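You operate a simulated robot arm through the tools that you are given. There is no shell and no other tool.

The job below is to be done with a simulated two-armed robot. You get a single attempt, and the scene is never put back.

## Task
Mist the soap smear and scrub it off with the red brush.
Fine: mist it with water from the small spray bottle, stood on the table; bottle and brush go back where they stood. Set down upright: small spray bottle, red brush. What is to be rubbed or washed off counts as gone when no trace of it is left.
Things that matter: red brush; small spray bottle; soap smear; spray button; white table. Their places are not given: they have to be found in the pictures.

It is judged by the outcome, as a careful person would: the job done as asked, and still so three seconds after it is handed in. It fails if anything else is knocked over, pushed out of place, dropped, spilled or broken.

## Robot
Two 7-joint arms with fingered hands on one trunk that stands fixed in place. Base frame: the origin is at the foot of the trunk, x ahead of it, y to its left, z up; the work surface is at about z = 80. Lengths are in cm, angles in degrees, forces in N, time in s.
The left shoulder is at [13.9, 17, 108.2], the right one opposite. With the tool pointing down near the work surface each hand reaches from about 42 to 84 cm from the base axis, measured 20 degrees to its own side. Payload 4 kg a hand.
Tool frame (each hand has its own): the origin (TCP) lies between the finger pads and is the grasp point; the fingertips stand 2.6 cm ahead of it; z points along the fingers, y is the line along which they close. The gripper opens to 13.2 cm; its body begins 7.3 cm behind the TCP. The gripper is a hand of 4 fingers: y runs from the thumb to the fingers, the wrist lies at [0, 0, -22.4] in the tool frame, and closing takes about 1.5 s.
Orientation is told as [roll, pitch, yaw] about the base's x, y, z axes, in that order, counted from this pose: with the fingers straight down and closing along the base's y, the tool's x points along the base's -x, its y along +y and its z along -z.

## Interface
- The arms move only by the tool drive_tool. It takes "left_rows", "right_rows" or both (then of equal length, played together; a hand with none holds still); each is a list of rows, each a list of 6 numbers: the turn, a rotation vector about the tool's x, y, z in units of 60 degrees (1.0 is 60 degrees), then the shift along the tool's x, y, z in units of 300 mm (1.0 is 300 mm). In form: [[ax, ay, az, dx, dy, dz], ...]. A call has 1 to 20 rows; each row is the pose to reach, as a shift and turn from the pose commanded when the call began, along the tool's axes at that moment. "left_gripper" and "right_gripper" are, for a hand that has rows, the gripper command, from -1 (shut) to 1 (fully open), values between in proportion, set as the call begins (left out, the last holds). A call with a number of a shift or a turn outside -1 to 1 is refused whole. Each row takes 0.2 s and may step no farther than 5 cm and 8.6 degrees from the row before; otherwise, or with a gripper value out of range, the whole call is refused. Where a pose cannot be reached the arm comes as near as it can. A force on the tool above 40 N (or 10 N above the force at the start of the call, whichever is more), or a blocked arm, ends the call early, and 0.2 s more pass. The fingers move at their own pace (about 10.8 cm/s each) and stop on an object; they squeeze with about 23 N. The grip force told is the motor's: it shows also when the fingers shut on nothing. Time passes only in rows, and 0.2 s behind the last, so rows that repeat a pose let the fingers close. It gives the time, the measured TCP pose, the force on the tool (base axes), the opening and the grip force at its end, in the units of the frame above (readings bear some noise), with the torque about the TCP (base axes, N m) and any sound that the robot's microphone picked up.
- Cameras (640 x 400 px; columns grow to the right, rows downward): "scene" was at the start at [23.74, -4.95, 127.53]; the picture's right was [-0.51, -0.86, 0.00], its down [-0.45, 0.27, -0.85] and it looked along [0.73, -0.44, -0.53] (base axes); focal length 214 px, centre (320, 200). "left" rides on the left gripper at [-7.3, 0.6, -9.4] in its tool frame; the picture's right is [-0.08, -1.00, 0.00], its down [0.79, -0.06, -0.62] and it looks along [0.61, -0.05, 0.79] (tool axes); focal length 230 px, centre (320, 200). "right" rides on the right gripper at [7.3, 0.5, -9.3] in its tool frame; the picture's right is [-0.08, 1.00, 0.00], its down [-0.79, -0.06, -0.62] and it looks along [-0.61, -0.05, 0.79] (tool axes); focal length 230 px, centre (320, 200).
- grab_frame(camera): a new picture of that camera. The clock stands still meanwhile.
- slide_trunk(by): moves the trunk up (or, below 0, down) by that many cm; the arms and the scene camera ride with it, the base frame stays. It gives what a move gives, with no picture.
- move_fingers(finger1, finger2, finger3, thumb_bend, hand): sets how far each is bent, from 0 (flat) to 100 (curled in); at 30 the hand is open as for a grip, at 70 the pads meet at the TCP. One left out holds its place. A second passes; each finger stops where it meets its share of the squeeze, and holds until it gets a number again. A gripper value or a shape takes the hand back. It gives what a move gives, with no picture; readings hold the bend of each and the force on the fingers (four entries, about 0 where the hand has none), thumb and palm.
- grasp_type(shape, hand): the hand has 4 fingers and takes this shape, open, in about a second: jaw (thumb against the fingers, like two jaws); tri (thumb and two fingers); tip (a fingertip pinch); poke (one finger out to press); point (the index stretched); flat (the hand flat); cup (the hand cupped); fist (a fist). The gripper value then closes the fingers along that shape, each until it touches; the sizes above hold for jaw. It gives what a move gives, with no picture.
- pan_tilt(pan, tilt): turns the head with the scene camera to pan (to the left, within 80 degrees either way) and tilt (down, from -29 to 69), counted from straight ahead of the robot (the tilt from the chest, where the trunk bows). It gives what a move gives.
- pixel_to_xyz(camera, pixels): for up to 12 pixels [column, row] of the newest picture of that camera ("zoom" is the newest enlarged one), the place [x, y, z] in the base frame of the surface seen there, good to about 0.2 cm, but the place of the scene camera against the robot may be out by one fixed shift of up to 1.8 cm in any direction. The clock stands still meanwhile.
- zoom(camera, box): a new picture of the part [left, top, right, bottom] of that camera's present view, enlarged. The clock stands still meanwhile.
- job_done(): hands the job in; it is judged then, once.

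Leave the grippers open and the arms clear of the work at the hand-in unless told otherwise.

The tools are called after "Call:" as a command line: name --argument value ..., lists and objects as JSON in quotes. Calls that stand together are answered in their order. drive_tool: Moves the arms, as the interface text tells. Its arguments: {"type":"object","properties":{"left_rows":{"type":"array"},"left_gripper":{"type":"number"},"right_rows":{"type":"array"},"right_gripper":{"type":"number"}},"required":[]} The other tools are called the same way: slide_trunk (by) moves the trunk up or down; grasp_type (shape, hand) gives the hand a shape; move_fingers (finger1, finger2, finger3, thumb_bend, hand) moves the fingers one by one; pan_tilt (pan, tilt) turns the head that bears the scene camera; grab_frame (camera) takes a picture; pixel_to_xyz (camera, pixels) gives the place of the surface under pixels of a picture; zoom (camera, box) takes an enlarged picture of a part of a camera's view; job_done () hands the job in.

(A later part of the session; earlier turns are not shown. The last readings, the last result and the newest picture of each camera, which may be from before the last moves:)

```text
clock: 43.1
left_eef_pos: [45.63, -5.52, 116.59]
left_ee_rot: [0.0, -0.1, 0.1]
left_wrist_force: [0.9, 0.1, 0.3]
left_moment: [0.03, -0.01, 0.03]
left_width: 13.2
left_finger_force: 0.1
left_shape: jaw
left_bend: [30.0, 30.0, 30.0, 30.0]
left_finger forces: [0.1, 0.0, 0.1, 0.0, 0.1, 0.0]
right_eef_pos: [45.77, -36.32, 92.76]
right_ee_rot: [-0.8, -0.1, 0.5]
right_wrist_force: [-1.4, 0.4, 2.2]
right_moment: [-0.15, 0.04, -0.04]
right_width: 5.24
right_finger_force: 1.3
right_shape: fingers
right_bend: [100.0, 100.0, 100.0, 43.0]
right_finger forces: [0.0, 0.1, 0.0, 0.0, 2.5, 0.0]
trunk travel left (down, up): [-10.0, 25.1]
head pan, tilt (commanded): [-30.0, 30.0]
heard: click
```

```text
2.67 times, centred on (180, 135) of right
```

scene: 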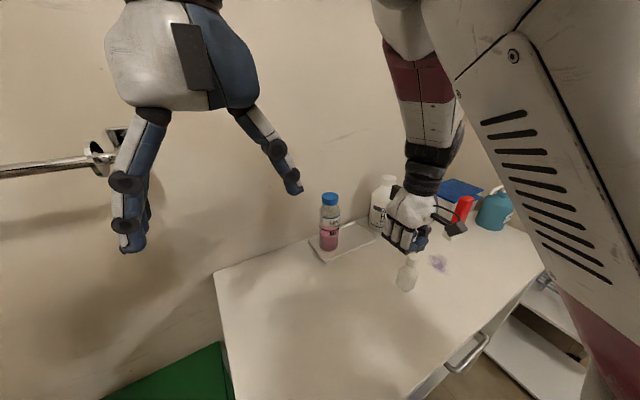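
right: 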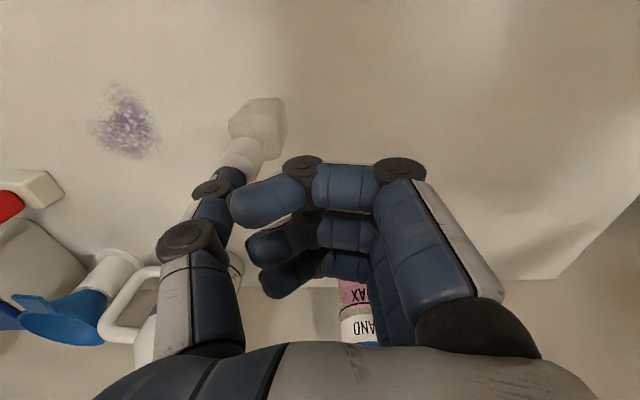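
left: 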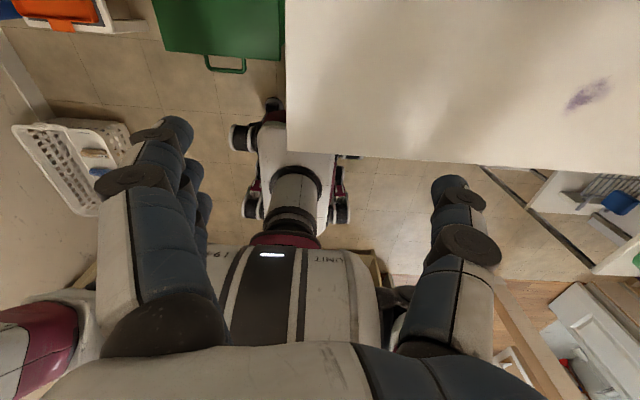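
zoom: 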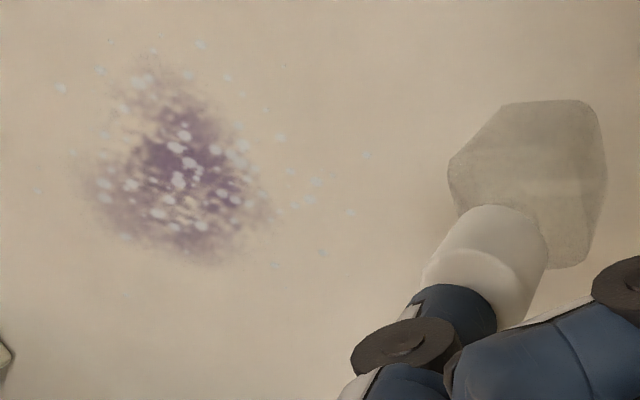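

Second click; smear is well misted. Now raise the hand and prepare to pick up the bottle again.

Call:
drive_tool --right_rows '[[0, 0, 0, 0, 0, -0.03], [0, 0, 0, 0, 0, -0.1], [0, 0, 0, 0, -0.03, -0.2], [0, 0, 0, 0, -0.09, -0.3], [0, 0, 0, 0, -0.15, -0.38], [0, 0, 0, 0, -0.17, -0.4], [0, 0, 0, 0, -0.17, -0.4]]'

Call:
move_fingers --hand "right" --finger1 48 --finger2 48 --finger3 48 --thumb_bend 48

Call:
grab_frame --camera "right"

```text
clock: 44.7
left_eef_pos: [45.75, -5.54, 116.71]
left_ee_rot: [0.0, 0.0, 0.0]
left_wrist_force: [-0.8, 0.4, -0.2]
left_moment: [-0.01, -0.03, 0.03]
left_width: 13.2
left_finger_force: 0.1
left_shape: jaw
left_bend: [30.0, 30.0, 30.0, 30.0]
left_finger forces: [0.0, 0.1, 0.0, 0.0, 0.0, 0.0]
right_eef_pos: [45.28, -41.96, 104.29]
right_ee_rot: [1.3, -0.3, -0.5]
right_wrist_force: [0.4, 0.0, -0.7]
right_moment: [0.01, 0.0, 0.02]
right_width: 5.19
right_finger_force: 0.0
right_shape: fingers
right_bend: [100.0, 100.0, 100.0, 43.0]
right_finger forces: [0.1, 0.1, 0.1, 0.1, 0.1, 0.1]
right hand out of reach, approached as far as the arm can: row 3, 4
trunk travel left (down, up): [-10.0, 25.1]
head pan, tilt (commanded): [-30.0, 30.0]
```

```text
clock: 45.7
left_eef_pos: [45.69, -5.48, 116.62]
left_ee_rot: [0.0, -0.1, 0.0]
left_wrist_force: [-0.9, -0.1, -0.2]
left_moment: [-0.01, -0.03, -0.01]
left_width: 13.18
left_finger_force: 0.1
left_shape: jaw
left_bend: [30.0, 30.0, 30.0, 30.0]
left_finger forces: [0.1, 0.0, 0.0, 0.0, 0.1, 0.0]
right_eef_pos: [45.18, -41.94, 104.2]
right_ee_rot: [1.2, 0.0, -0.6]
right_wrist_force: [0.0, 0.4, -0.3]
right_moment: [-0.01, -0.02, 0.0]
right_width: 7.7
right_finger_force: 0.0
right_shape: fingers
right_bend: [48.0, 48.0, 48.0, 48.0]
right_finger forces: [0.0, 0.0, 0.1, 0.1, 0.0, 0.0]
trunk travel left (down, up): [-10.0, 25.1]
head pan, tilt (commanded): [-30.0, 30.0]
```

```text
taken
```

right: 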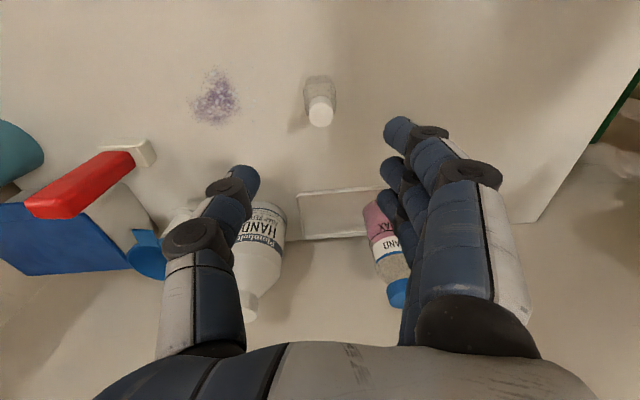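

Measuring the bottle before regrasping.

Call:
zoom --camera "right" --box '[280, 60, 370, 140]'

Call:
pixel_to_xyz --camera "zoom" --pixels '[[275, 270], [225, 270], [340, 270], [280, 310], [280, 240], [200, 150], [340, 150], [270, 90]]'

```text
5.00 times, centred on (325, 100) of right
```

zoom: 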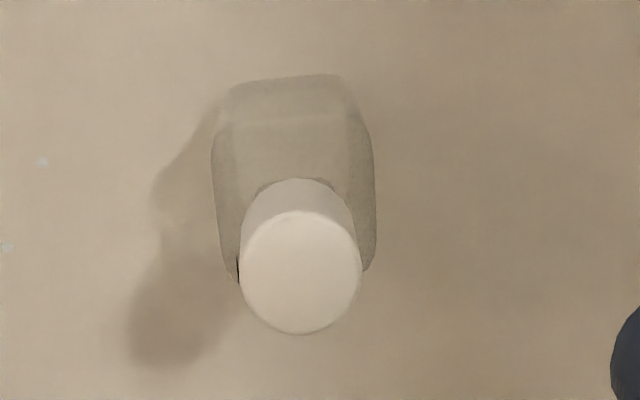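

```text
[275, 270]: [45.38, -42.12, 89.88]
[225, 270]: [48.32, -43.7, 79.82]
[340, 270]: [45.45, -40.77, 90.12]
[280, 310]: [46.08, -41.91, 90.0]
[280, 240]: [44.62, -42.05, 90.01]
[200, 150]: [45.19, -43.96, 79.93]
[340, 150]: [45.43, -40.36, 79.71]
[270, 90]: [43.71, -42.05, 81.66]
```

Bottle at (45.4,−41.6). Descend first to z≈95 and read the true pose.

Call:
drive_tool --right_rows '[[0, 0, 0, 0, 0, 0.06], [0, 0, 0, 0, 0, 0.14], [0, 0, 0, 0, 0, 0.22], [0, 0, 0, 0, 0, 0.3], [0, 0, 0, 0, 0, 0.3]]'

```text
clock: 46.9
left_eef_pos: [45.69, -5.64, 116.53]
left_ee_rot: [0.0, 0.0, 0.1]
left_wrist_force: [-0.5, -0.5, -0.2]
left_moment: [0.01, -0.04, -0.01]
left_width: 13.2
left_finger_force: 0.0
left_shape: jaw
left_bend: [30.0, 30.0, 30.0, 30.0]
left_finger forces: [0.0, 0.0, 0.1, 0.0, 0.0, 0.0]
right_eef_pos: [45.64, -41.49, 95.82]
right_ee_rot: [-0.8, -0.1, 0.6]
right_wrist_force: [-0.2, -0.4, 0.6]
right_moment: [0.01, 0.03, -0.02]
right_width: 7.72
right_finger_force: 0.0
right_shape: fingers
right_bend: [48.0, 48.0, 48.0, 48.0]
right_finger forces: [0.0, 0.0, 0.1, 0.0, 0.0, 0.0]
trunk travel left (down, up): [-10.0, 25.1]
head pan, tilt (commanded): [-30.0, 30.0]
```

Commanded orientation carries a small −0.8 roll and 0.6 yaw; I'll cancel it and lower around the bottle to (45.45,−42.1,84.7).

Call:
drive_tool --right_rows '[[-0.007, 0, 0.005, 0.003, -0.008, 0.05], [-0.013, 0, 0.01, 0.006, -0.015, 0.1], [-0.013, 0, 0.01, 0.006, -0.015, 0.16], [-0.013, 0, 0.01, 0.006, -0.015, 0.22], [-0.013, 0, 0.01, 0.006, -0.015, 0.28], [-0.013, 0, 0.01, 0.006, -0.015, 0.33], [-0.013, 0, 0.01, 0.006, -0.015, 0.366], [-0.013, 0, 0.01, 0.006, -0.015, 0.366]]'

Call:
grab_frame --camera "right"

```text
clock: 48.7
left_eef_pos: [45.71, -5.66, 116.66]
left_ee_rot: [-0.1, -0.1, -0.1]
left_wrist_force: [0.1, -0.2, -0.9]
left_moment: [0.01, -0.03, -0.03]
left_width: 13.19
left_finger_force: 0.2
left_shape: jaw
left_bend: [30.0, 30.0, 30.0, 30.0]
left_finger forces: [0.0, 0.1, 0.0, 0.1, 0.0, 0.0]
right_eef_pos: [45.45, -42.16, 84.93]
right_ee_rot: [0.1, -0.1, 0.1]
right_wrist_force: [0.5, 0.9, -0.1]
right_moment: [0.0, -0.01, 0.02]
right_width: 7.71
right_finger_force: 0.1
right_shape: fingers
right_bend: [48.0, 48.0, 48.0, 48.0]
right_finger forces: [0.0, 0.0, 0.0, 0.0, 0.0, 0.1]
trunk travel left (down, up): [-10.0, 25.1]
head pan, tilt (commanded): [-30.0, 30.0]
```

```text
taken
```

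right: 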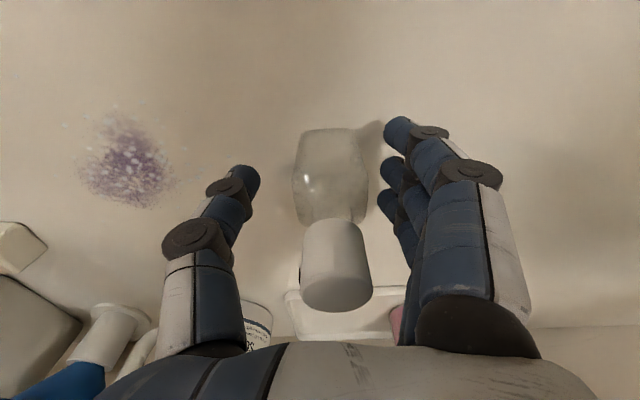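

Same relative position as before. Closing the fingers on the body.

Call:
move_fingers --hand "right" --finger1 80 --finger2 80 --finger3 80 --thumb_bend 80

Call:
grab_frame --camera "right"

```text
clock: 49.7
left_eef_pos: [45.75, -5.55, 116.73]
left_ee_rot: [0.1, 0.0, 0.0]
left_wrist_force: [-0.5, 0.1, -0.3]
left_moment: [0.02, 0.01, 0.02]
left_width: 13.18
left_finger_force: 0.0
left_shape: jaw
left_bend: [30.0, 30.0, 30.0, 30.0]
left_finger forces: [0.0, 0.0, 0.0, 0.1, 0.0, 0.1]
right_eef_pos: [45.5, -42.23, 84.79]
right_ee_rot: [-0.1, -0.1, 0.0]
right_wrist_force: [0.4, 0.4, -0.3]
right_moment: [0.0, 0.01, 0.02]
right_width: 3.28
right_finger_force: 23.2
right_shape: fingers
right_bend: [62.0, 59.0, 79.0, 67.0]
right_finger forces: [10.2, 9.9, 4.5, 0.1, 22.1, 0.0]
trunk travel left (down, up): [-10.0, 25.1]
head pan, tilt (commanded): [-30.0, 30.0]
```

```text
taken
```

right: 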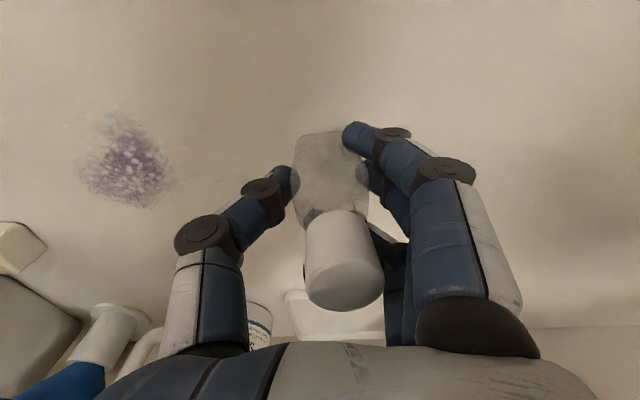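

Finger 3 slipped past the bottle's edge (bend 79). I'll look closely at whether the bottle got turned or tilted.

Call:
zoom --camera "right" --box '[240, 110, 440, 330]'

Call:
zoom --camera "scene" --box '[360, 190, 480, 310]'

```text
1.82 times, centred on (340, 220) of right
```

zoom: 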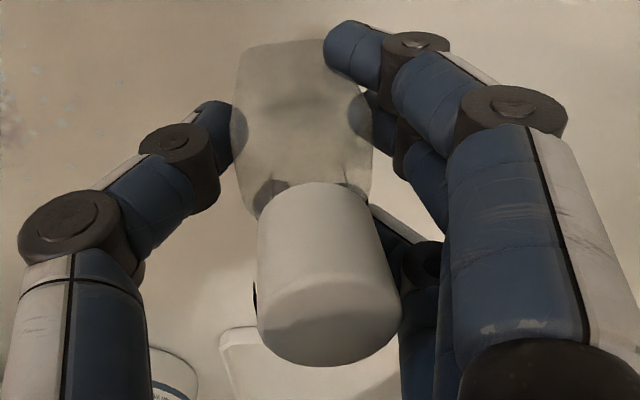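

```text
3.33 times, centred on (420, 250) of scene
```

zoom: 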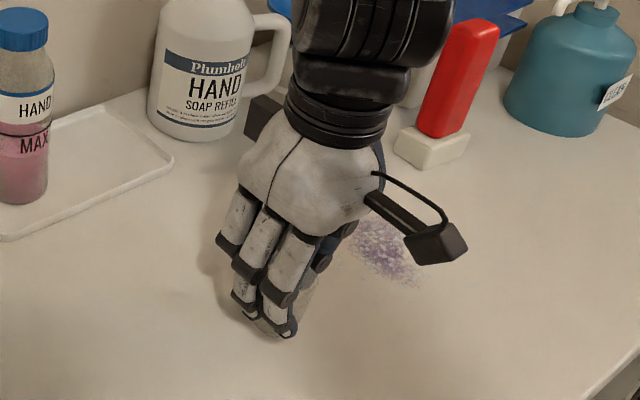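

The bottle seems to lean/turn slightly in this grip. I'll open again, check, and regrip slightly shifted toward −x so that all three fingers bear on it.

Call:
move_fingers --hand "right" --finger1 50 --finger2 50 --finger3 50 --thumb_bend 50

Call:
zoom --camera "right" --box '[240, 110, 440, 330]'

Call:
pixel_to_xyz --camera "zoom" --pixels '[[320, 340], [270, 300], [390, 300], [300, 60], [240, 120], [370, 120], [330, 300], [310, 130]]'

```text
clock: 50.7
left_eef_pos: [45.73, -5.58, 116.67]
left_ee_rot: [0.0, 0.0, 0.0]
left_wrist_force: [0.3, -0.2, -0.3]
left_moment: [0.03, -0.05, 0.02]
left_width: 13.2
left_finger_force: 0.0
left_shape: jaw
left_bend: [30.0, 30.0, 30.0, 30.0]
left_finger forces: [0.0, 0.0, 0.1, 0.0, 0.1, 0.0]
right_eef_pos: [45.36, -42.21, 84.85]
right_ee_rot: [0.0, -0.1, 0.0]
right_wrist_force: [-0.1, 0.4, 0.8]
right_moment: [0.01, 0.01, 0.04]
right_width: 6.99
right_finger_force: 0.0
right_shape: fingers
right_bend: [50.0, 50.0, 50.0, 50.0]
right_finger forces: [0.0, 0.0, 0.0, 0.1, 0.0, 0.1]
trunk travel left (down, up): [-10.0, 25.1]
head pan, tilt (commanded): [-30.0, 30.0]
```

```text
1.82 times, centred on (340, 220) of right
```

zoom: 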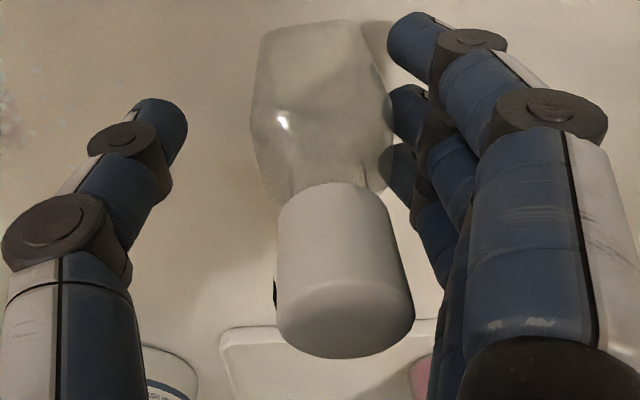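

```text
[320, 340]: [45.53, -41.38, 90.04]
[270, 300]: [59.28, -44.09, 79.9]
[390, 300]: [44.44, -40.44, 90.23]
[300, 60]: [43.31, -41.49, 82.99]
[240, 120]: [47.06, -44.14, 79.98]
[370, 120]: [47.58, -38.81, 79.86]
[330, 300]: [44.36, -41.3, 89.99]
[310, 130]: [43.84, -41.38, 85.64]
```

The bottle now stands at ≈(45.3,−41.1). I'll recentre the hand (+0.6 in y, −0.3 in x) and regrip, holding fingers 1 and 3 at 64 so they can't slip past the corners.

Call:
drive_tool --right_rows '[[0, 0, 0, 0.005, 0.01, 0.002], [0, 0, 0, 0.01, 0.02, 0.004], [0, 0, 0, 0.01, 0.02, 0.004]]'

Call:
move_fingers --hand "right" --finger1 64 --finger2 80 --finger3 64 --thumb_bend 80

Call:
zoom --camera "right" --box '[240, 110, 440, 330]'

```text
clock: 51.5
left_eef_pos: [45.84, -5.68, 116.63]
left_ee_rot: [0.1, 0.0, 0.0]
left_wrist_force: [0.3, 0.2, 0.0]
left_moment: [0.02, -0.01, 0.0]
left_width: 13.17
left_finger_force: 0.0
left_shape: jaw
left_bend: [30.0, 30.0, 30.0, 30.0]
left_finger forces: [0.0, 0.1, 0.0, 0.0, 0.0, 0.0]
right_eef_pos: [45.3, -41.51, 84.79]
right_ee_rot: [-0.1, 0.0, 0.0]
right_wrist_force: [-0.2, -0.1, -0.4]
right_moment: [0.03, 0.01, 0.0]
right_width: 7.0
right_finger_force: 0.0
right_shape: fingers
right_bend: [50.0, 50.0, 50.0, 50.0]
right_finger forces: [0.0, 0.1, 0.0, 0.0, 0.0, 0.0]
trunk travel left (down, up): [-10.0, 25.1]
head pan, tilt (commanded): [-30.0, 30.0]
```

```text
clock: 52.5
left_eef_pos: [45.73, -5.6, 116.66]
left_ee_rot: [0.0, 0.0, 0.0]
left_wrist_force: [-0.6, 0.4, -0.4]
left_moment: [0.04, 0.01, -0.01]
left_width: 13.18
left_finger_force: 0.0
left_shape: jaw
left_bend: [30.0, 30.0, 30.0, 30.0]
left_finger forces: [0.1, 0.0, 0.0, 0.0, 0.0, 0.0]
right_eef_pos: [45.27, -41.43, 84.61]
right_ee_rot: [0.0, -0.1, 0.0]
right_wrist_force: [0.9, -0.3, 0.5]
right_moment: [0.01, 0.0, -0.01]
right_width: 3.41
right_finger_force: 18.2
right_shape: fingers
right_bend: [59.0, 56.0, 63.0, 68.0]
right_finger forces: [4.9, 11.7, 1.8, 0.1, 18.1, 0.0]
trunk travel left (down, up): [-10.0, 25.1]
head pan, tilt (commanded): [-30.0, 30.0]
```

```text
1.82 times, centred on (340, 220) of right
```

zoom: 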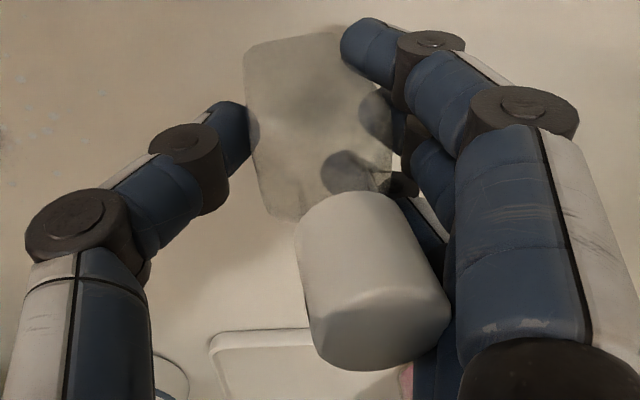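

The bottle is now leaning to +y because the thumb pushed farther than the fingers. I'll open gently and let it settle upright again.

Call:
move_fingers --hand "right" --thumb_bend 60

Call:
move_fingers --hand "right" --finger1 50 --finger2 50 --finger3 50 --thumb_bend 50

Call:
zoom --camera "right" --box '[240, 110, 440, 330]'

Call:
pixel_to_xyz --camera "zoom" --pixels '[[320, 340], [350, 310], [390, 310], [300, 60], [350, 60], [290, 310], [330, 300], [320, 130]]'

```text
clock: 53.5
left_eef_pos: [45.67, -5.64, 116.66]
left_ee_rot: [0.0, -0.2, 0.1]
left_wrist_force: [0.7, -0.9, -0.1]
left_moment: [0.02, -0.02, -0.01]
left_width: 13.2
left_finger_force: 0.1
left_shape: jaw
left_bend: [30.0, 30.0, 30.0, 30.0]
left_finger forces: [0.0, 0.1, 0.0, 0.0, 0.0, 0.1]
right_eef_pos: [45.23, -41.48, 84.64]
right_ee_rot: [0.0, -0.1, 0.0]
right_wrist_force: [0.5, 1.1, 1.1]
right_moment: [-0.02, -0.02, 0.0]
right_width: 3.77
right_finger_force: 4.5
right_shape: fingers
right_bend: [64.0, 61.0, 64.0, 59.0]
right_finger forces: [0.2, 4.4, 0.1, 0.0, 3.7, 0.1]
trunk travel left (down, up): [-10.0, 25.1]
head pan, tilt (commanded): [-30.0, 30.0]
```

```text
clock: 54.5
left_eef_pos: [45.65, -5.56, 116.61]
left_ee_rot: [0.0, 0.0, -0.1]
left_wrist_force: [-0.2, 1.1, 0.2]
left_moment: [-0.02, 0.03, 0.0]
left_width: 13.18
left_finger_force: 0.0
left_shape: jaw
left_bend: [30.0, 30.0, 30.0, 30.0]
left_finger forces: [0.1, 0.0, 0.0, 0.0, 0.0, 0.2]
right_eef_pos: [45.21, -41.43, 84.78]
right_ee_rot: [0.1, -0.1, 0.0]
right_wrist_force: [-0.2, 0.7, 0.0]
right_moment: [-0.01, -0.01, 0.0]
right_width: 6.99
right_finger_force: 0.1
right_shape: fingers
right_bend: [50.0, 50.0, 50.0, 50.0]
right_finger forces: [0.1, 0.0, 0.0, 0.0, 0.0, 0.1]
trunk travel left (down, up): [-10.0, 25.1]
head pan, tilt (commanded): [-30.0, 30.0]
```

```text
1.82 times, centred on (340, 220) of right
```

zoom: 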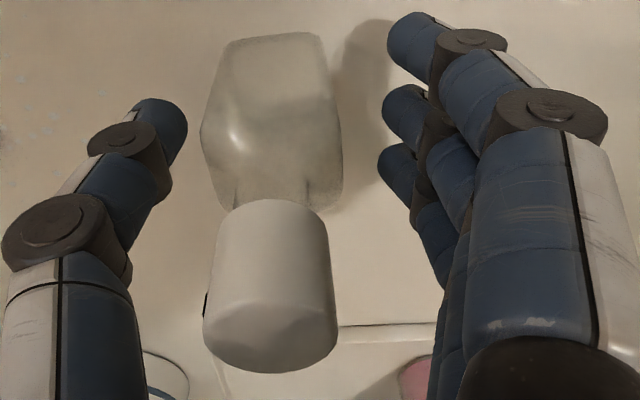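

```text
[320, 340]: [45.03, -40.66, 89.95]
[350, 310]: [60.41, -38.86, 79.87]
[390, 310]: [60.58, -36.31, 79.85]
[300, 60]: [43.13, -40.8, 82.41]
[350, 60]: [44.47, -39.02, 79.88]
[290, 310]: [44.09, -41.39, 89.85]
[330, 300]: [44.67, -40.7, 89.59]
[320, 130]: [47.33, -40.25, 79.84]
```

Upright again, now at ≈(45.0,−41.65). This time I use the thumb as a fixed stop (bend 61), fingers 1/3 near but not pressing (58), then squeeze with finger 2 only.

Call:
move_fingers --hand "right" --finger1 57 --finger2 57 --finger3 57 --thumb_bend 60

Call:
move_fingers --hand "right" --finger2 72

Call:
zoom --camera "right" --box '[240, 110, 440, 330]'

```text
clock: 55.5
left_eef_pos: [45.67, -5.53, 116.68]
left_ee_rot: [-0.1, 0.0, 0.0]
left_wrist_force: [0.0, 0.5, -0.4]
left_moment: [-0.02, -0.01, 0.0]
left_width: 13.18
left_finger_force: 0.1
left_shape: jaw
left_bend: [30.0, 30.0, 30.0, 30.0]
left_finger forces: [0.1, 0.0, 0.0, 0.0, 0.1, 0.0]
right_eef_pos: [45.2, -41.48, 84.82]
right_ee_rot: [0.0, -0.1, -0.1]
right_wrist_force: [0.0, -0.1, -0.4]
right_moment: [-0.01, -0.01, 0.02]
right_width: 4.59
right_finger_force: 0.1
right_shape: fingers
right_bend: [56.0, 56.0, 56.0, 60.0]
right_finger forces: [0.1, 0.0, 0.0, 0.0, 0.0, 0.0]
trunk travel left (down, up): [-10.0, 25.1]
head pan, tilt (commanded): [-30.0, 30.0]
```

```text
clock: 56.5
left_eef_pos: [45.79, -5.59, 116.71]
left_ee_rot: [0.0, -0.2, -0.1]
left_wrist_force: [0.0, 0.4, -0.1]
left_moment: [0.01, 0.02, 0.04]
left_width: 13.21
left_finger_force: 0.1
left_shape: jaw
left_bend: [30.0, 30.0, 30.0, 30.0]
left_finger forces: [0.0, 0.0, 0.0, 0.1, 0.1, 0.1]
right_eef_pos: [45.26, -41.52, 84.82]
right_ee_rot: [0.0, -0.1, 0.0]
right_wrist_force: [0.2, -0.2, 0.7]
right_moment: [-0.01, 0.03, -0.01]
right_width: 5.21
right_finger_force: 5.6
right_shape: fingers
right_bend: [56.0, 65.0, 56.0, 58.0]
right_finger forces: [0.0, 6.5, 0.1, 0.0, 6.1, 0.0]
trunk travel left (down, up): [-10.0, 25.1]
head pan, tilt (commanded): [-30.0, 30.0]
```

```text
1.82 times, centred on (340, 220) of right
```

zoom: 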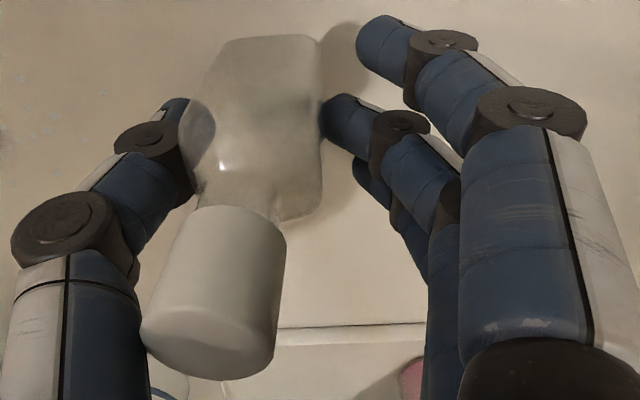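

Now it leans the other way: the more-bent digit pushes the top over. Equal bends are needed. I'll command thumb and finger 2 both to 64 so they meet the bottle symmetrically.

Call:
move_fingers --hand "right" --finger2 58 --thumb_bend 58

Call:
move_fingers --hand "right" --finger1 57 --finger2 64 --finger3 57 --thumb_bend 64

Call:
zoom --camera "right" --box '[240, 110, 440, 330]'

```text
clock: 57.5
left_eef_pos: [45.67, -5.7, 116.68]
left_ee_rot: [0.0, 0.0, -0.1]
left_wrist_force: [-0.2, 0.2, 0.1]
left_moment: [-0.01, 0.01, -0.03]
left_width: 13.18
left_finger_force: 0.1
left_shape: jaw
left_bend: [30.0, 30.0, 30.0, 30.0]
left_finger forces: [0.0, 0.0, 0.0, 0.0, 0.0, 0.0]
right_eef_pos: [45.16, -41.48, 84.87]
right_ee_rot: [0.0, -0.1, 0.0]
right_wrist_force: [0.0, -0.6, -0.5]
right_moment: [-0.02, -0.03, 0.03]
right_width: 5.05
right_finger_force: 0.2
right_shape: fingers
right_bend: [56.0, 57.0, 56.0, 57.0]
right_finger forces: [0.1, 0.1, 0.0, 0.0, 0.0, 0.1]
trunk travel left (down, up): [-10.0, 25.1]
head pan, tilt (commanded): [-30.0, 30.0]
```

```text
clock: 58.5
left_eef_pos: [45.67, -5.65, 116.6]
left_ee_rot: [0.0, 0.0, 0.0]
left_wrist_force: [-0.5, 0.1, -0.1]
left_moment: [-0.02, 0.01, 0.02]
left_width: 13.2
left_finger_force: 0.1
left_shape: jaw
left_bend: [30.0, 30.0, 30.0, 30.0]
left_finger forces: [0.1, 0.0, 0.0, 0.0, 0.1, 0.0]
right_eef_pos: [45.31, -41.33, 84.81]
right_ee_rot: [0.0, -0.1, 0.0]
right_wrist_force: [0.2, 0.1, -0.2]
right_moment: [0.0, 0.01, -0.01]
right_width: 4.61
right_finger_force: 4.2
right_shape: fingers
right_bend: [56.0, 59.0, 56.0, 62.0]
right_finger forces: [0.0, 4.5, 0.0, 0.1, 4.4, 0.0]
trunk travel left (down, up): [-10.0, 25.1]
head pan, tilt (commanded): [-30.0, 30.0]
```

```text
1.82 times, centred on (340, 220) of right
```

zoom: 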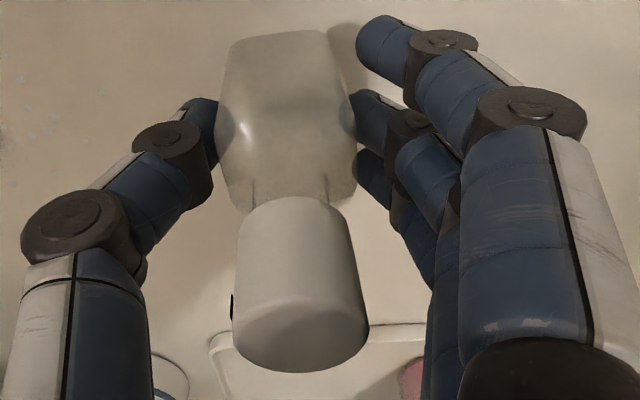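

Upright and symmetric now with ~4.5 N. Increase the squeeze evenly.

Call:
move_fingers --hand "right" --finger1 59 --finger2 67 --finger3 59 --thumb_bend 66

Call:
zoom --camera "right" --box '[240, 110, 440, 330]'

```text
clock: 59.5
left_eef_pos: [45.68, -5.6, 116.57]
left_ee_rot: [0.0, -0.1, 0.0]
left_wrist_force: [0.3, 0.5, 1.2]
left_moment: [-0.01, -0.03, -0.02]
left_width: 13.17
left_finger_force: 0.1
left_shape: jaw
left_bend: [30.0, 30.0, 30.0, 30.0]
left_finger forces: [0.1, 0.0, 0.1, 0.0, 0.0, 0.0]
right_eef_pos: [45.19, -41.46, 84.79]
right_ee_rot: [0.0, 0.0, 0.1]
right_wrist_force: [-0.4, 0.6, -0.4]
right_moment: [0.02, 0.02, 0.01]
right_width: 3.96
right_finger_force: 6.0
right_shape: fingers
right_bend: [59.0, 59.0, 59.0, 63.0]
right_finger forces: [0.0, 6.4, 0.0, 0.0, 6.3, 0.0]
trunk travel left (down, up): [-10.0, 25.1]
head pan, tilt (commanded): [-30.0, 30.0]
```

```text
1.82 times, centred on (340, 220) of right
```

zoom: 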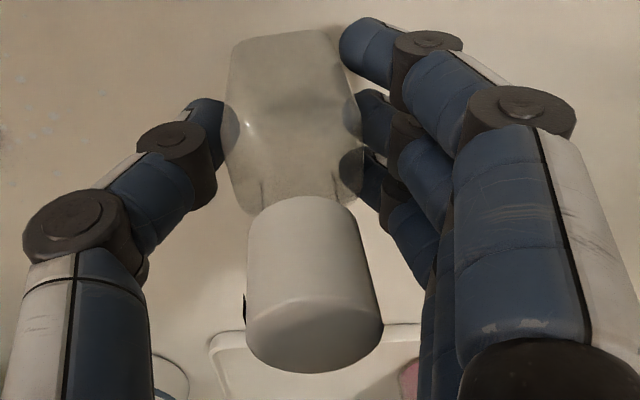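

Call:
move_fingers --hand "right" --finger2 70 --thumb_bend 65

Call:
zoom --camera "right" --box '[240, 110, 440, 330]'

```text
clock: 60.5
left_eef_pos: [45.67, -5.61, 116.58]
left_ee_rot: [0.0, 0.0, -0.1]
left_wrist_force: [-0.2, -0.2, -1.1]
left_moment: [-0.01, -0.02, -0.01]
left_width: 13.21
left_finger_force: 0.1
left_shape: jaw
left_bend: [30.0, 30.0, 30.0, 30.0]
left_finger forces: [0.1, 0.0, 0.0, 0.1, 0.1, 0.0]
right_eef_pos: [45.23, -41.61, 84.75]
right_ee_rot: [-0.1, -0.2, 0.0]
right_wrist_force: [-0.1, 0.8, -0.6]
right_moment: [0.04, -0.01, -0.01]
right_width: 4.02
right_finger_force: 6.6
right_shape: fingers
right_bend: [59.0, 59.0, 59.0, 63.0]
right_finger forces: [0.0, 6.4, 0.0, 0.0, 6.3, 0.0]
trunk travel left (down, up): [-10.0, 25.1]
head pan, tilt (commanded): [-30.0, 30.0]
```

```text
1.82 times, centred on (340, 220) of right
```

zoom: 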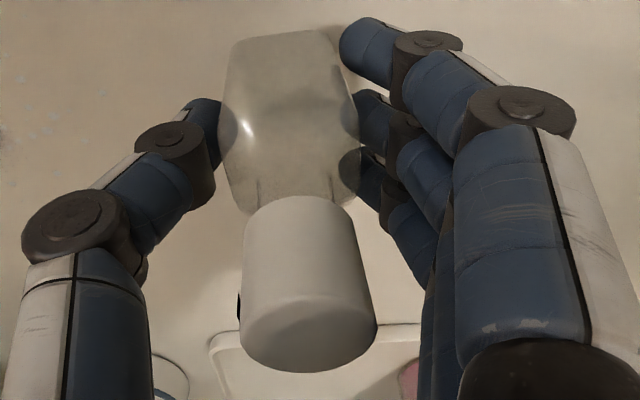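

Good enough: only a slight lean. I'll measure the cap relative to the hand so I can place it precisely.

Call:
pixel_to_xyz --camera "zoom" --pixels '[[308, 340], [250, 300], [365, 300], [308, 300], [285, 60], [270, 340], [345, 340]]'

```text
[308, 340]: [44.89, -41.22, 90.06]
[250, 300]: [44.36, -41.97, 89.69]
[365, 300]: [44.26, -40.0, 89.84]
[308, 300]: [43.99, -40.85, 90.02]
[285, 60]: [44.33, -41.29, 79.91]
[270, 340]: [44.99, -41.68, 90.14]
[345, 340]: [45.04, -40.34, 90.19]
```

Cap centre (45.0,−41.0) versus TCP (45.2,−41.5). Lifting slowly 6.5 cm.

Call:
drive_tool --right_rows '[[0, 0, 0, 0, 0, -0.015], [0, 0, 0, 0, 0, -0.04], [0, 0, 0, 0, 0, -0.075], [0, 0, 0, 0, 0, -0.11], [0, 0, 0, 0, 0, -0.15], [0, 0, 0, 0, 0, -0.19], [0, 0, 0, 0, 0, -0.22], [0, 0, 0, 0, 0, -0.22]]'

Call:
grab_frame --camera "right"

Call:
grab_frame --camera "scene"

```text
clock: 62.3
left_eef_pos: [45.63, -5.64, 116.57]
left_ee_rot: [0.1, 0.0, 0.0]
left_wrist_force: [0.6, 0.2, -0.4]
left_moment: [-0.01, -0.01, -0.03]
left_width: 13.17
left_finger_force: 0.0
left_shape: jaw
left_bend: [30.0, 30.0, 30.0, 30.0]
left_finger forces: [0.0, 0.1, 0.1, 0.0, 0.1, 0.0]
right_eef_pos: [45.25, -41.44, 91.45]
right_ee_rot: [-0.1, 0.0, 0.0]
right_wrist_force: [0.0, 0.5, 0.5]
right_moment: [-0.03, 0.01, 0.01]
right_width: 4.03
right_finger_force: 6.3
right_shape: fingers
right_bend: [59.0, 59.0, 59.0, 63.0]
right_finger forces: [0.0, 6.2, 0.1, 0.0, 6.3, 0.1]
trunk travel left (down, up): [-10.0, 25.1]
head pan, tilt (commanded): [-30.0, 30.0]
```

```text
taken
```

right: 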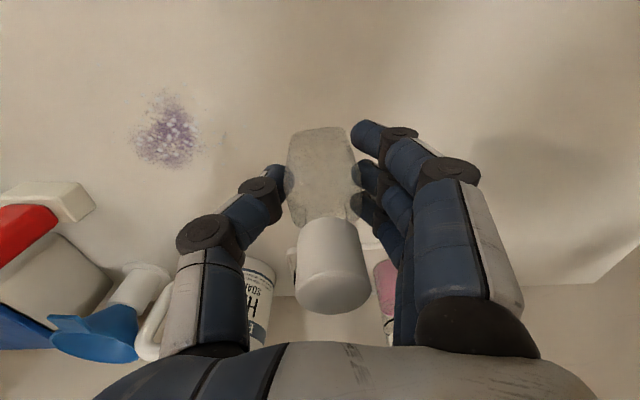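

```text
taken
```

scene: 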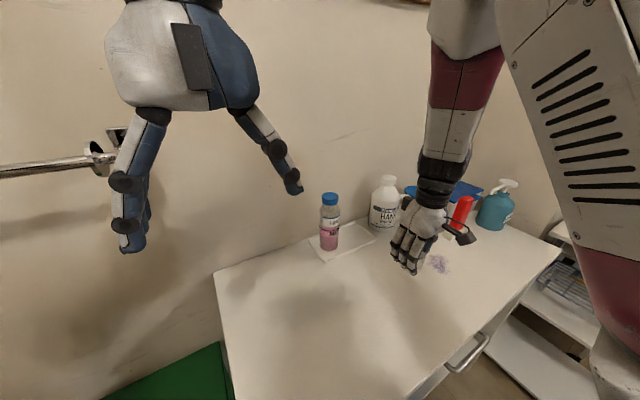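

Bottle is held and lifted. Now carry it back: shift y to −42.4 and advance +x 22.5 cm at this height.

Call:
drive_tool --right_rows '[[0, 0, 0, -0.02, -0.016, 0], [0, 0, 0, -0.06, -0.032, 0], [0, 0, 0, -0.12, -0.032, 0], [0, 0, 0, -0.18, -0.032, 0], [0, 0, 0, -0.24, -0.032, 0], [0, 0, 0, -0.3, -0.032, 0], [0, 0, 0, -0.36, -0.032, 0], [0, 0, 0, -0.42, -0.032, 0], [0, 0, 0, -0.48, -0.032, 0], [0, 0, 0, -0.54, -0.032, 0], [0, 0, 0, -0.6, -0.032, 0], [0, 0, 0, -0.66, -0.032, 0], [0, 0, 0, -0.71, -0.032, 0], [0, 0, 0, -0.748, -0.032, 0], [0, 0, 0, -0.748, -0.032, 0]]'

Call:
grab_frame --camera "right"

Call:
zoom --camera "scene" --box '[300, 110, 440, 270]'

```text
clock: 65.5
left_eef_pos: [45.74, -5.63, 116.64]
left_ee_rot: [0.0, -0.1, 0.0]
left_wrist_force: [0.3, 0.2, -0.4]
left_moment: [0.0, 0.0, 0.02]
left_width: 13.2
left_finger_force: 0.1
left_shape: jaw
left_bend: [30.0, 30.0, 30.0, 30.0]
left_finger forces: [0.0, 0.0, 0.1, 0.0, 0.1, 0.0]
right_eef_pos: [67.69, -42.41, 91.34]
right_ee_rot: [0.0, -0.1, 0.0]
right_wrist_force: [-0.6, -0.1, -0.3]
right_moment: [0.0, 0.03, -0.01]
right_width: 4.04
right_finger_force: 6.4
right_shape: fingers
right_bend: [59.0, 59.0, 59.0, 63.0]
right_finger forces: [0.0, 6.3, 0.0, 0.1, 6.2, 0.0]
trunk travel left (down, up): [-10.0, 25.1]
head pan, tilt (commanded): [-30.0, 30.0]
```

```text
taken
```

right: 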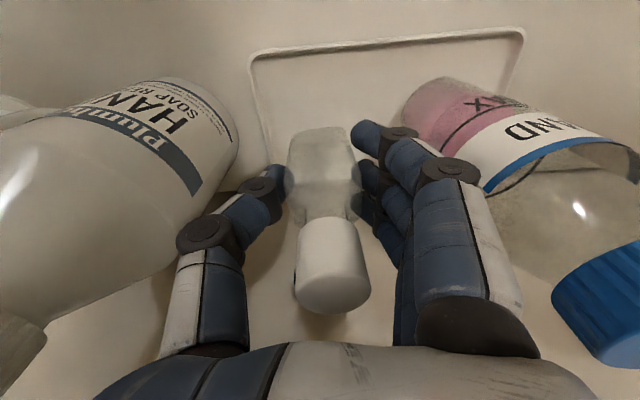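

```text
2.50 times, centred on (370, 190) of scene
```

zoom: 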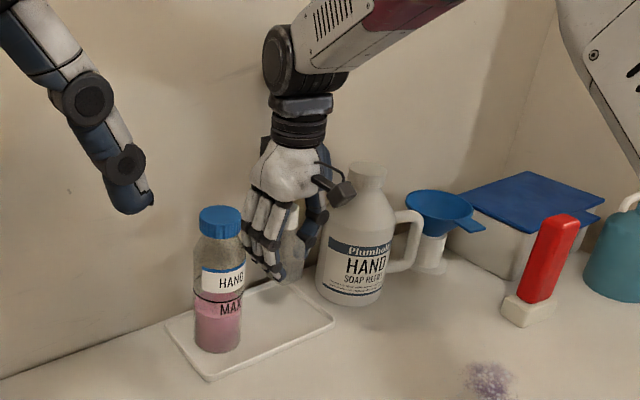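

Over the tray between the two bottles. Lowering 5.6 cm, then fine steps.

Call:
drive_tool --right_rows '[[0, 0, 0, 0, 0, 0.03], [0, 0, 0, 0, 0, 0.07], [0, 0, 0, 0, 0, 0.11], [0, 0, 0, 0, 0, 0.15], [0, 0, 0, 0, 0, 0.18], [0, 0, 0, 0, 0, 0.187], [0, 0, 0, 0, 0, 0.187]]'

Call:
drive_tool --right_rows '[[0, 0, 0, 0, 0, 0.004], [0, 0, 0, 0, 0, 0.008], [0, 0, 0, 0, 0, 0.008]]'

```text
clock: 67.1
left_eef_pos: [45.76, -5.67, 116.63]
left_ee_rot: [0.0, 0.1, 0.0]
left_wrist_force: [-0.3, 0.1, 0.9]
left_moment: [-0.01, -0.01, 0.0]
left_width: 13.18
left_finger_force: 0.0
left_shape: jaw
left_bend: [30.0, 30.0, 30.0, 30.0]
left_finger forces: [0.1, 0.0, 0.0, 0.0, 0.0, 0.0]
right_eef_pos: [67.71, -42.34, 85.67]
right_ee_rot: [0.0, -0.1, -0.2]
right_wrist_force: [0.0, -0.2, -0.9]
right_moment: [0.01, 0.0, -0.01]
right_width: 4.03
right_finger_force: 6.4
right_shape: fingers
right_bend: [59.0, 59.0, 59.0, 63.0]
right_finger forces: [0.0, 6.3, 0.0, 0.0, 6.4, 0.0]
trunk travel left (down, up): [-10.0, 25.1]
head pan, tilt (commanded): [-30.0, 30.0]
```

```text
clock: 67.9
left_eef_pos: [45.6, -5.6, 116.66]
left_ee_rot: [0.0, 0.0, 0.0]
left_wrist_force: [-0.6, 0.2, 0.3]
left_moment: [0.0, 0.0, -0.01]
left_width: 13.19
left_finger_force: 0.1
left_shape: jaw
left_bend: [30.0, 30.0, 30.0, 30.0]
left_finger forces: [0.0, 0.1, 0.0, 0.0, 0.0, 0.1]
right_eef_pos: [67.68, -42.47, 85.41]
right_ee_rot: [0.0, 0.0, 0.1]
right_wrist_force: [0.2, 0.2, -0.3]
right_moment: [0.01, 0.02, 0.0]
right_width: 4.02
right_finger_force: 6.7
right_shape: fingers
right_bend: [59.0, 59.0, 59.0, 63.0]
right_finger forces: [0.1, 6.2, 0.1, 0.0, 6.3, 0.0]
trunk travel left (down, up): [-10.0, 25.1]
head pan, tilt (commanded): [-30.0, 30.0]
```

Call:
drive_tool --right_rows '[[0, 0, 0, 0, 0, 0.004], [0, 0, 0, 0, 0, 0.007], [0, 0, 0, 0, 0, 0.007]]'

Call:
grab_frame --camera "right"

```text
clock: 68.7
left_eef_pos: [45.75, -5.74, 116.72]
left_ee_rot: [0.1, -0.1, 0.0]
left_wrist_force: [-0.3, 0.3, -0.4]
left_moment: [0.01, 0.01, -0.03]
left_width: 13.22
left_finger_force: 0.2
left_shape: jaw
left_bend: [30.0, 30.0, 30.0, 30.0]
left_finger forces: [0.0, 0.0, 0.1, 0.1, 0.1, 0.1]
right_eef_pos: [67.66, -42.41, 85.31]
right_ee_rot: [0.1, -0.1, 0.0]
right_wrist_force: [-0.5, -0.1, 0.2]
right_moment: [-0.01, 0.02, 0.01]
right_width: 4.03
right_finger_force: 6.6
right_shape: fingers
right_bend: [59.0, 59.0, 59.0, 63.0]
right_finger forces: [0.1, 6.4, 0.1, 0.1, 6.3, 0.0]
trunk travel left (down, up): [-10.0, 25.1]
head pan, tilt (commanded): [-30.0, 30.0]
```

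```text
taken
```

right: 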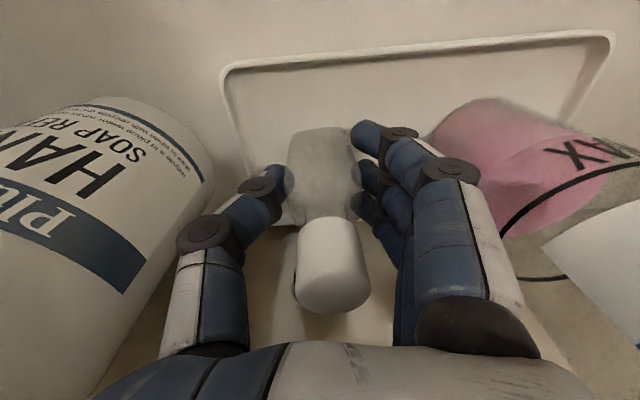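

Fz ~0.2; maybe just touching. One more small step.

Call:
drive_tool --right_rows '[[0, 0, 0, 0, 0, 0.003], [0, 0, 0, 0, 0, 0.006], [0, 0, 0, 0, 0, 0.006]]'

```text
clock: 69.5
left_eef_pos: [45.68, -5.55, 116.61]
left_ee_rot: [0.0, 0.0, 0.1]
left_wrist_force: [0.0, -0.3, 0.9]
left_moment: [0.0, 0.0, -0.02]
left_width: 13.17
left_finger_force: 0.0
left_shape: jaw
left_bend: [30.0, 30.0, 30.0, 30.0]
left_finger forces: [0.0, 0.0, 0.1, 0.0, 0.0, 0.0]
right_eef_pos: [67.75, -42.39, 85.04]
right_ee_rot: [0.0, 0.0, 0.0]
right_wrist_force: [0.0, -0.3, 1.2]
right_moment: [0.06, 0.01, -0.01]
right_width: 4.05
right_finger_force: 6.5
right_shape: fingers
right_bend: [59.0, 59.0, 59.0, 63.0]
right_finger forces: [0.1, 6.6, 0.1, 0.1, 6.7, 0.0]
trunk travel left (down, up): [-10.0, 25.1]
head pan, tilt (commanded): [-30.0, 30.0]
```

Contact (Fz 1.2, grip forces rising a bit). Releasing: open thumb and finger 2 gently together.

Call:
move_fingers --hand "right" --finger1 55 --finger2 55 --finger3 55 --thumb_bend 56

Call:
move_fingers --hand "right" --finger1 52 --finger2 52 --finger3 52 --thumb_bend 50

Call:
grab_frame --camera "right"

Call:
zoom --camera "right" --box '[240, 110, 440, 330]'

Call:
pixel_to_xyz --camera "zoom" --pixels '[[300, 340], [250, 300], [365, 300], [308, 300], [290, 300], [330, 340], [260, 130], [350, 130]]'

```text
clock: 70.5
left_eef_pos: [45.75, -5.71, 116.57]
left_ee_rot: [-0.1, 0.0, 0.0]
left_wrist_force: [0.2, 0.2, -0.1]
left_moment: [0.03, -0.03, 0.02]
left_width: 13.18
left_finger_force: 0.0
left_shape: jaw
left_bend: [30.0, 30.0, 30.0, 30.0]
left_finger forces: [0.0, 0.0, 0.1, 0.1, 0.0, 0.0]
right_eef_pos: [67.65, -42.59, 84.96]
right_ee_rot: [0.1, 0.0, -0.1]
right_wrist_force: [-0.4, 0.2, 0.0]
right_moment: [0.0, 0.03, 0.02]
right_width: 5.22
right_finger_force: 0.0
right_shape: fingers
right_bend: [55.0, 55.0, 55.0, 56.0]
right_finger forces: [0.1, 0.1, 0.0, 0.1, 0.0, 0.0]
trunk travel left (down, up): [-10.0, 25.1]
head pan, tilt (commanded): [-30.0, 30.0]
```

```text
clock: 71.5
left_eef_pos: [45.75, -5.68, 116.63]
left_ee_rot: [0.1, -0.1, 0.0]
left_wrist_force: [-0.4, 0.1, -0.6]
left_moment: [-0.01, 0.02, 0.02]
left_width: 13.19
left_finger_force: 0.1
left_shape: jaw
left_bend: [30.0, 30.0, 30.0, 30.0]
left_finger forces: [0.0, 0.0, 0.1, 0.0, 0.1, 0.1]
right_eef_pos: [67.61, -42.42, 85.11]
right_ee_rot: [0.0, -0.2, 0.0]
right_wrist_force: [-0.5, 0.4, -0.4]
right_moment: [-0.03, -0.01, 0.01]
right_width: 6.66
right_finger_force: 0.0
right_shape: fingers
right_bend: [52.0, 52.0, 52.0, 50.0]
right_finger forces: [0.0, 0.0, 0.0, 0.0, 0.0, 0.0]
trunk travel left (down, up): [-10.0, 25.1]
head pan, tilt (commanded): [-30.0, 30.0]
```

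```text
taken
```

right: 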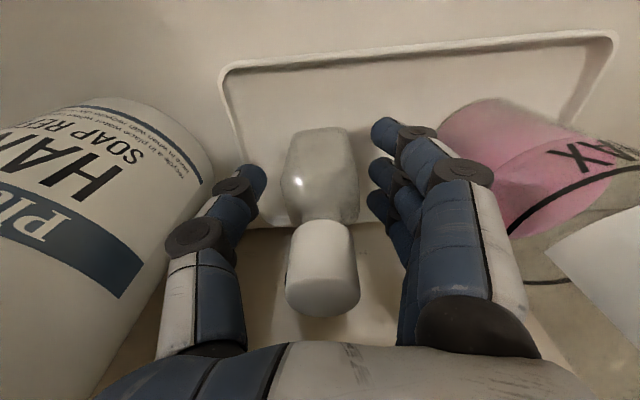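

```text
1.82 times, centred on (340, 220) of right
```

zoom: 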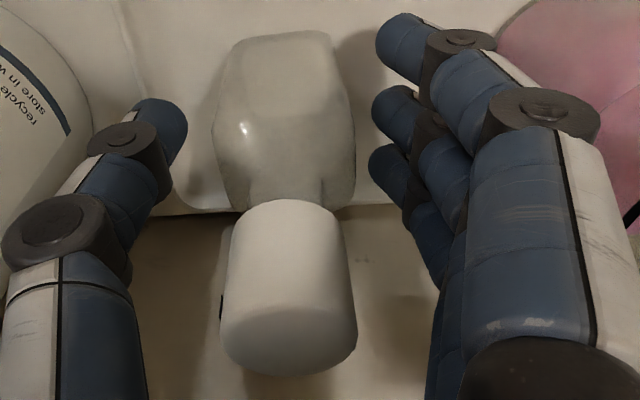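

```text
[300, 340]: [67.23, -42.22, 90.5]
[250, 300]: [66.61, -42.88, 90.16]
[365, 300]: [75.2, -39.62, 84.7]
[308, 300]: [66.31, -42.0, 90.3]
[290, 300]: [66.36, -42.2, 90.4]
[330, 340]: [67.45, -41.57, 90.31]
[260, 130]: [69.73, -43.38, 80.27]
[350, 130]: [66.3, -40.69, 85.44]
```

The bottle stands upright on the tray at ≈(67.4,−42.2), within 0.4 cm of its original place. Retreat straight up.

Call:
drive_tool --right_rows '[[0, 0, 0, 0, 0, -0.04], [0, 0, 0, 0, 0, -0.1], [0, 0, 0, 0, 0, -0.17], [0, 0, 0, 0, 0, -0.26], [0, 0, 0, 0, 0, -0.37], [0, 0, 0, 0, 0, -0.48], [0, 0, 0, 0, 0, -0.6], [0, 0, 0, 0, 0, -0.72], [0, 0, 0, 0, 0, -0.72]]'

Call:
grab_frame --camera "right"

Call:
grab_frame --camera "scene"

```text
clock: 73.5
left_eef_pos: [45.78, -5.51, 116.61]
left_ee_rot: [0.0, -0.1, 0.0]
left_wrist_force: [-0.9, 0.2, -0.9]
left_moment: [-0.01, -0.04, 0.03]
left_width: 13.18
left_finger_force: 0.1
left_shape: jaw
left_bend: [30.0, 30.0, 30.0, 30.0]
left_finger forces: [0.0, 0.0, 0.1, 0.0, 0.0, 0.1]
right_eef_pos: [67.46, -42.65, 106.59]
right_ee_rot: [0.0, 0.0, 0.0]
right_wrist_force: [0.1, -0.1, 0.3]
right_moment: [0.01, 0.0, -0.01]
right_width: 6.68
right_finger_force: 0.0
right_shape: fingers
right_bend: [52.0, 52.0, 52.0, 50.0]
right_finger forces: [0.1, 0.0, 0.0, 0.1, 0.1, 0.1]
trunk travel left (down, up): [-10.0, 25.1]
head pan, tilt (commanded): [-30.0, 30.0]
```

```text
taken
```

right: 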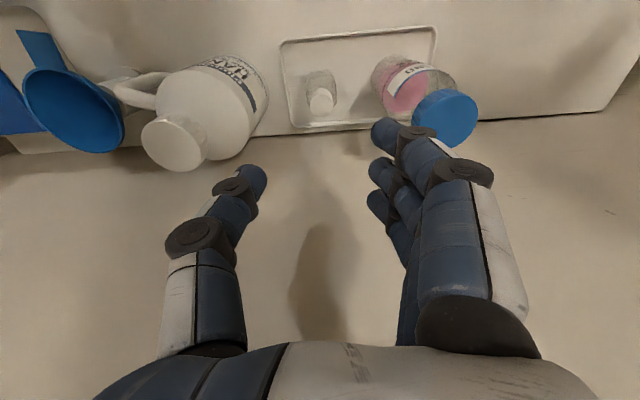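

```text
taken
```

scene: 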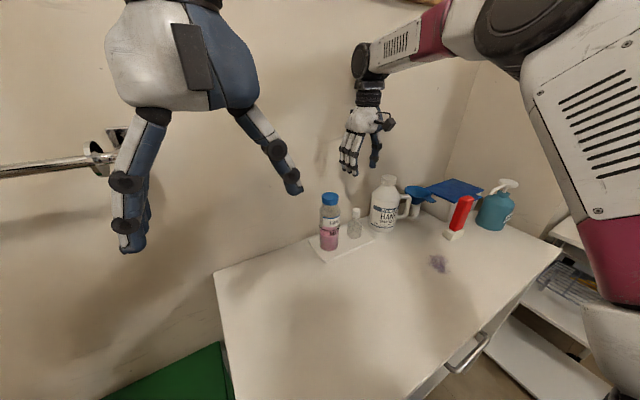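

Everything in place. Next: the brush. Move the hand to about (48,−62,114) to look at it.

Call:
drive_tool --right_rows '[[0, 0, 0, 0.03, 0, -0.1], [0, 0, 0, 0.1, -0.05, -0.18], [0, 0, 0, 0.18, -0.13, -0.247], [0, 0, 0, 0.26, -0.22, -0.247], [0, 0, 0, 0.34, -0.31, -0.247], [0, 0, 0, 0.42, -0.4, -0.247], [0, 0, 0, 0.5, -0.49, -0.247], [0, 0, 0, 0.58, -0.58, -0.247], [0, 0, 0, 0.65, -0.645, -0.247], [0, 0, 0, 0.65, -0.645, -0.247]]'

Call:
grab_frame --camera "right"

Call:
grab_frame --camera "scene"

```text
clock: 75.7
left_eef_pos: [45.67, -5.56, 116.59]
left_ee_rot: [0.0, 0.0, 0.0]
left_wrist_force: [0.1, 0.4, 0.3]
left_moment: [0.01, -0.04, -0.05]
left_width: 13.19
left_finger_force: 0.1
left_shape: jaw
left_bend: [30.0, 30.0, 30.0, 30.0]
left_finger forces: [0.0, 0.1, 0.0, 0.0, 0.0, 0.1]
right_eef_pos: [51.32, -62.54, 112.94]
right_ee_rot: [0.0, -0.1, 0.1]
right_wrist_force: [0.2, -0.5, 1.1]
right_moment: [0.0, -0.03, -0.02]
right_width: 6.69
right_finger_force: 0.1
right_shape: fingers
right_bend: [52.0, 52.0, 52.0, 50.0]
right_finger forces: [0.1, 0.0, 0.0, 0.0, 0.0, 0.1]
right hand out of reach, approached as far as the arm can: row 8, 9, 10
trunk travel left (down, up): [-10.0, 25.1]
head pan, tilt (commanded): [-30.0, 30.0]
```

```text
taken
```

right: 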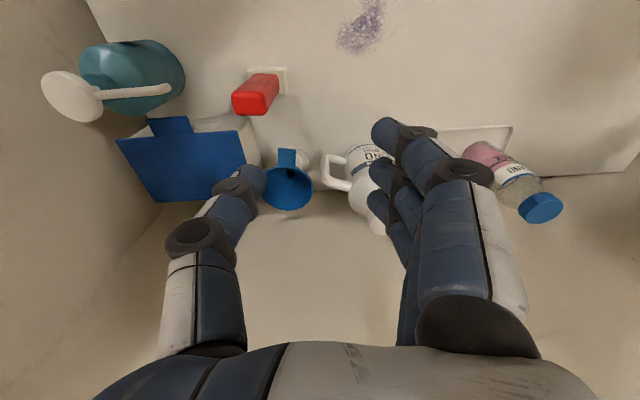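

```text
taken
```

scene: 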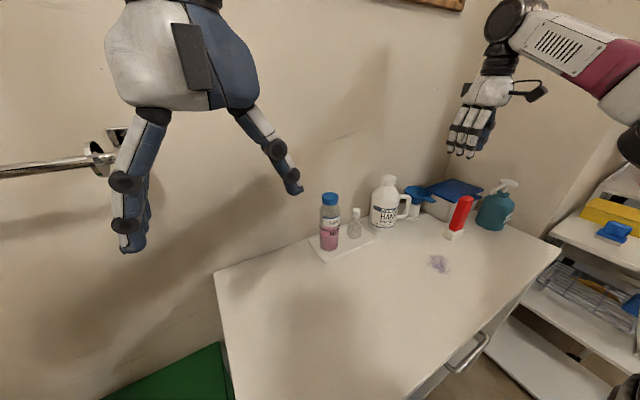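

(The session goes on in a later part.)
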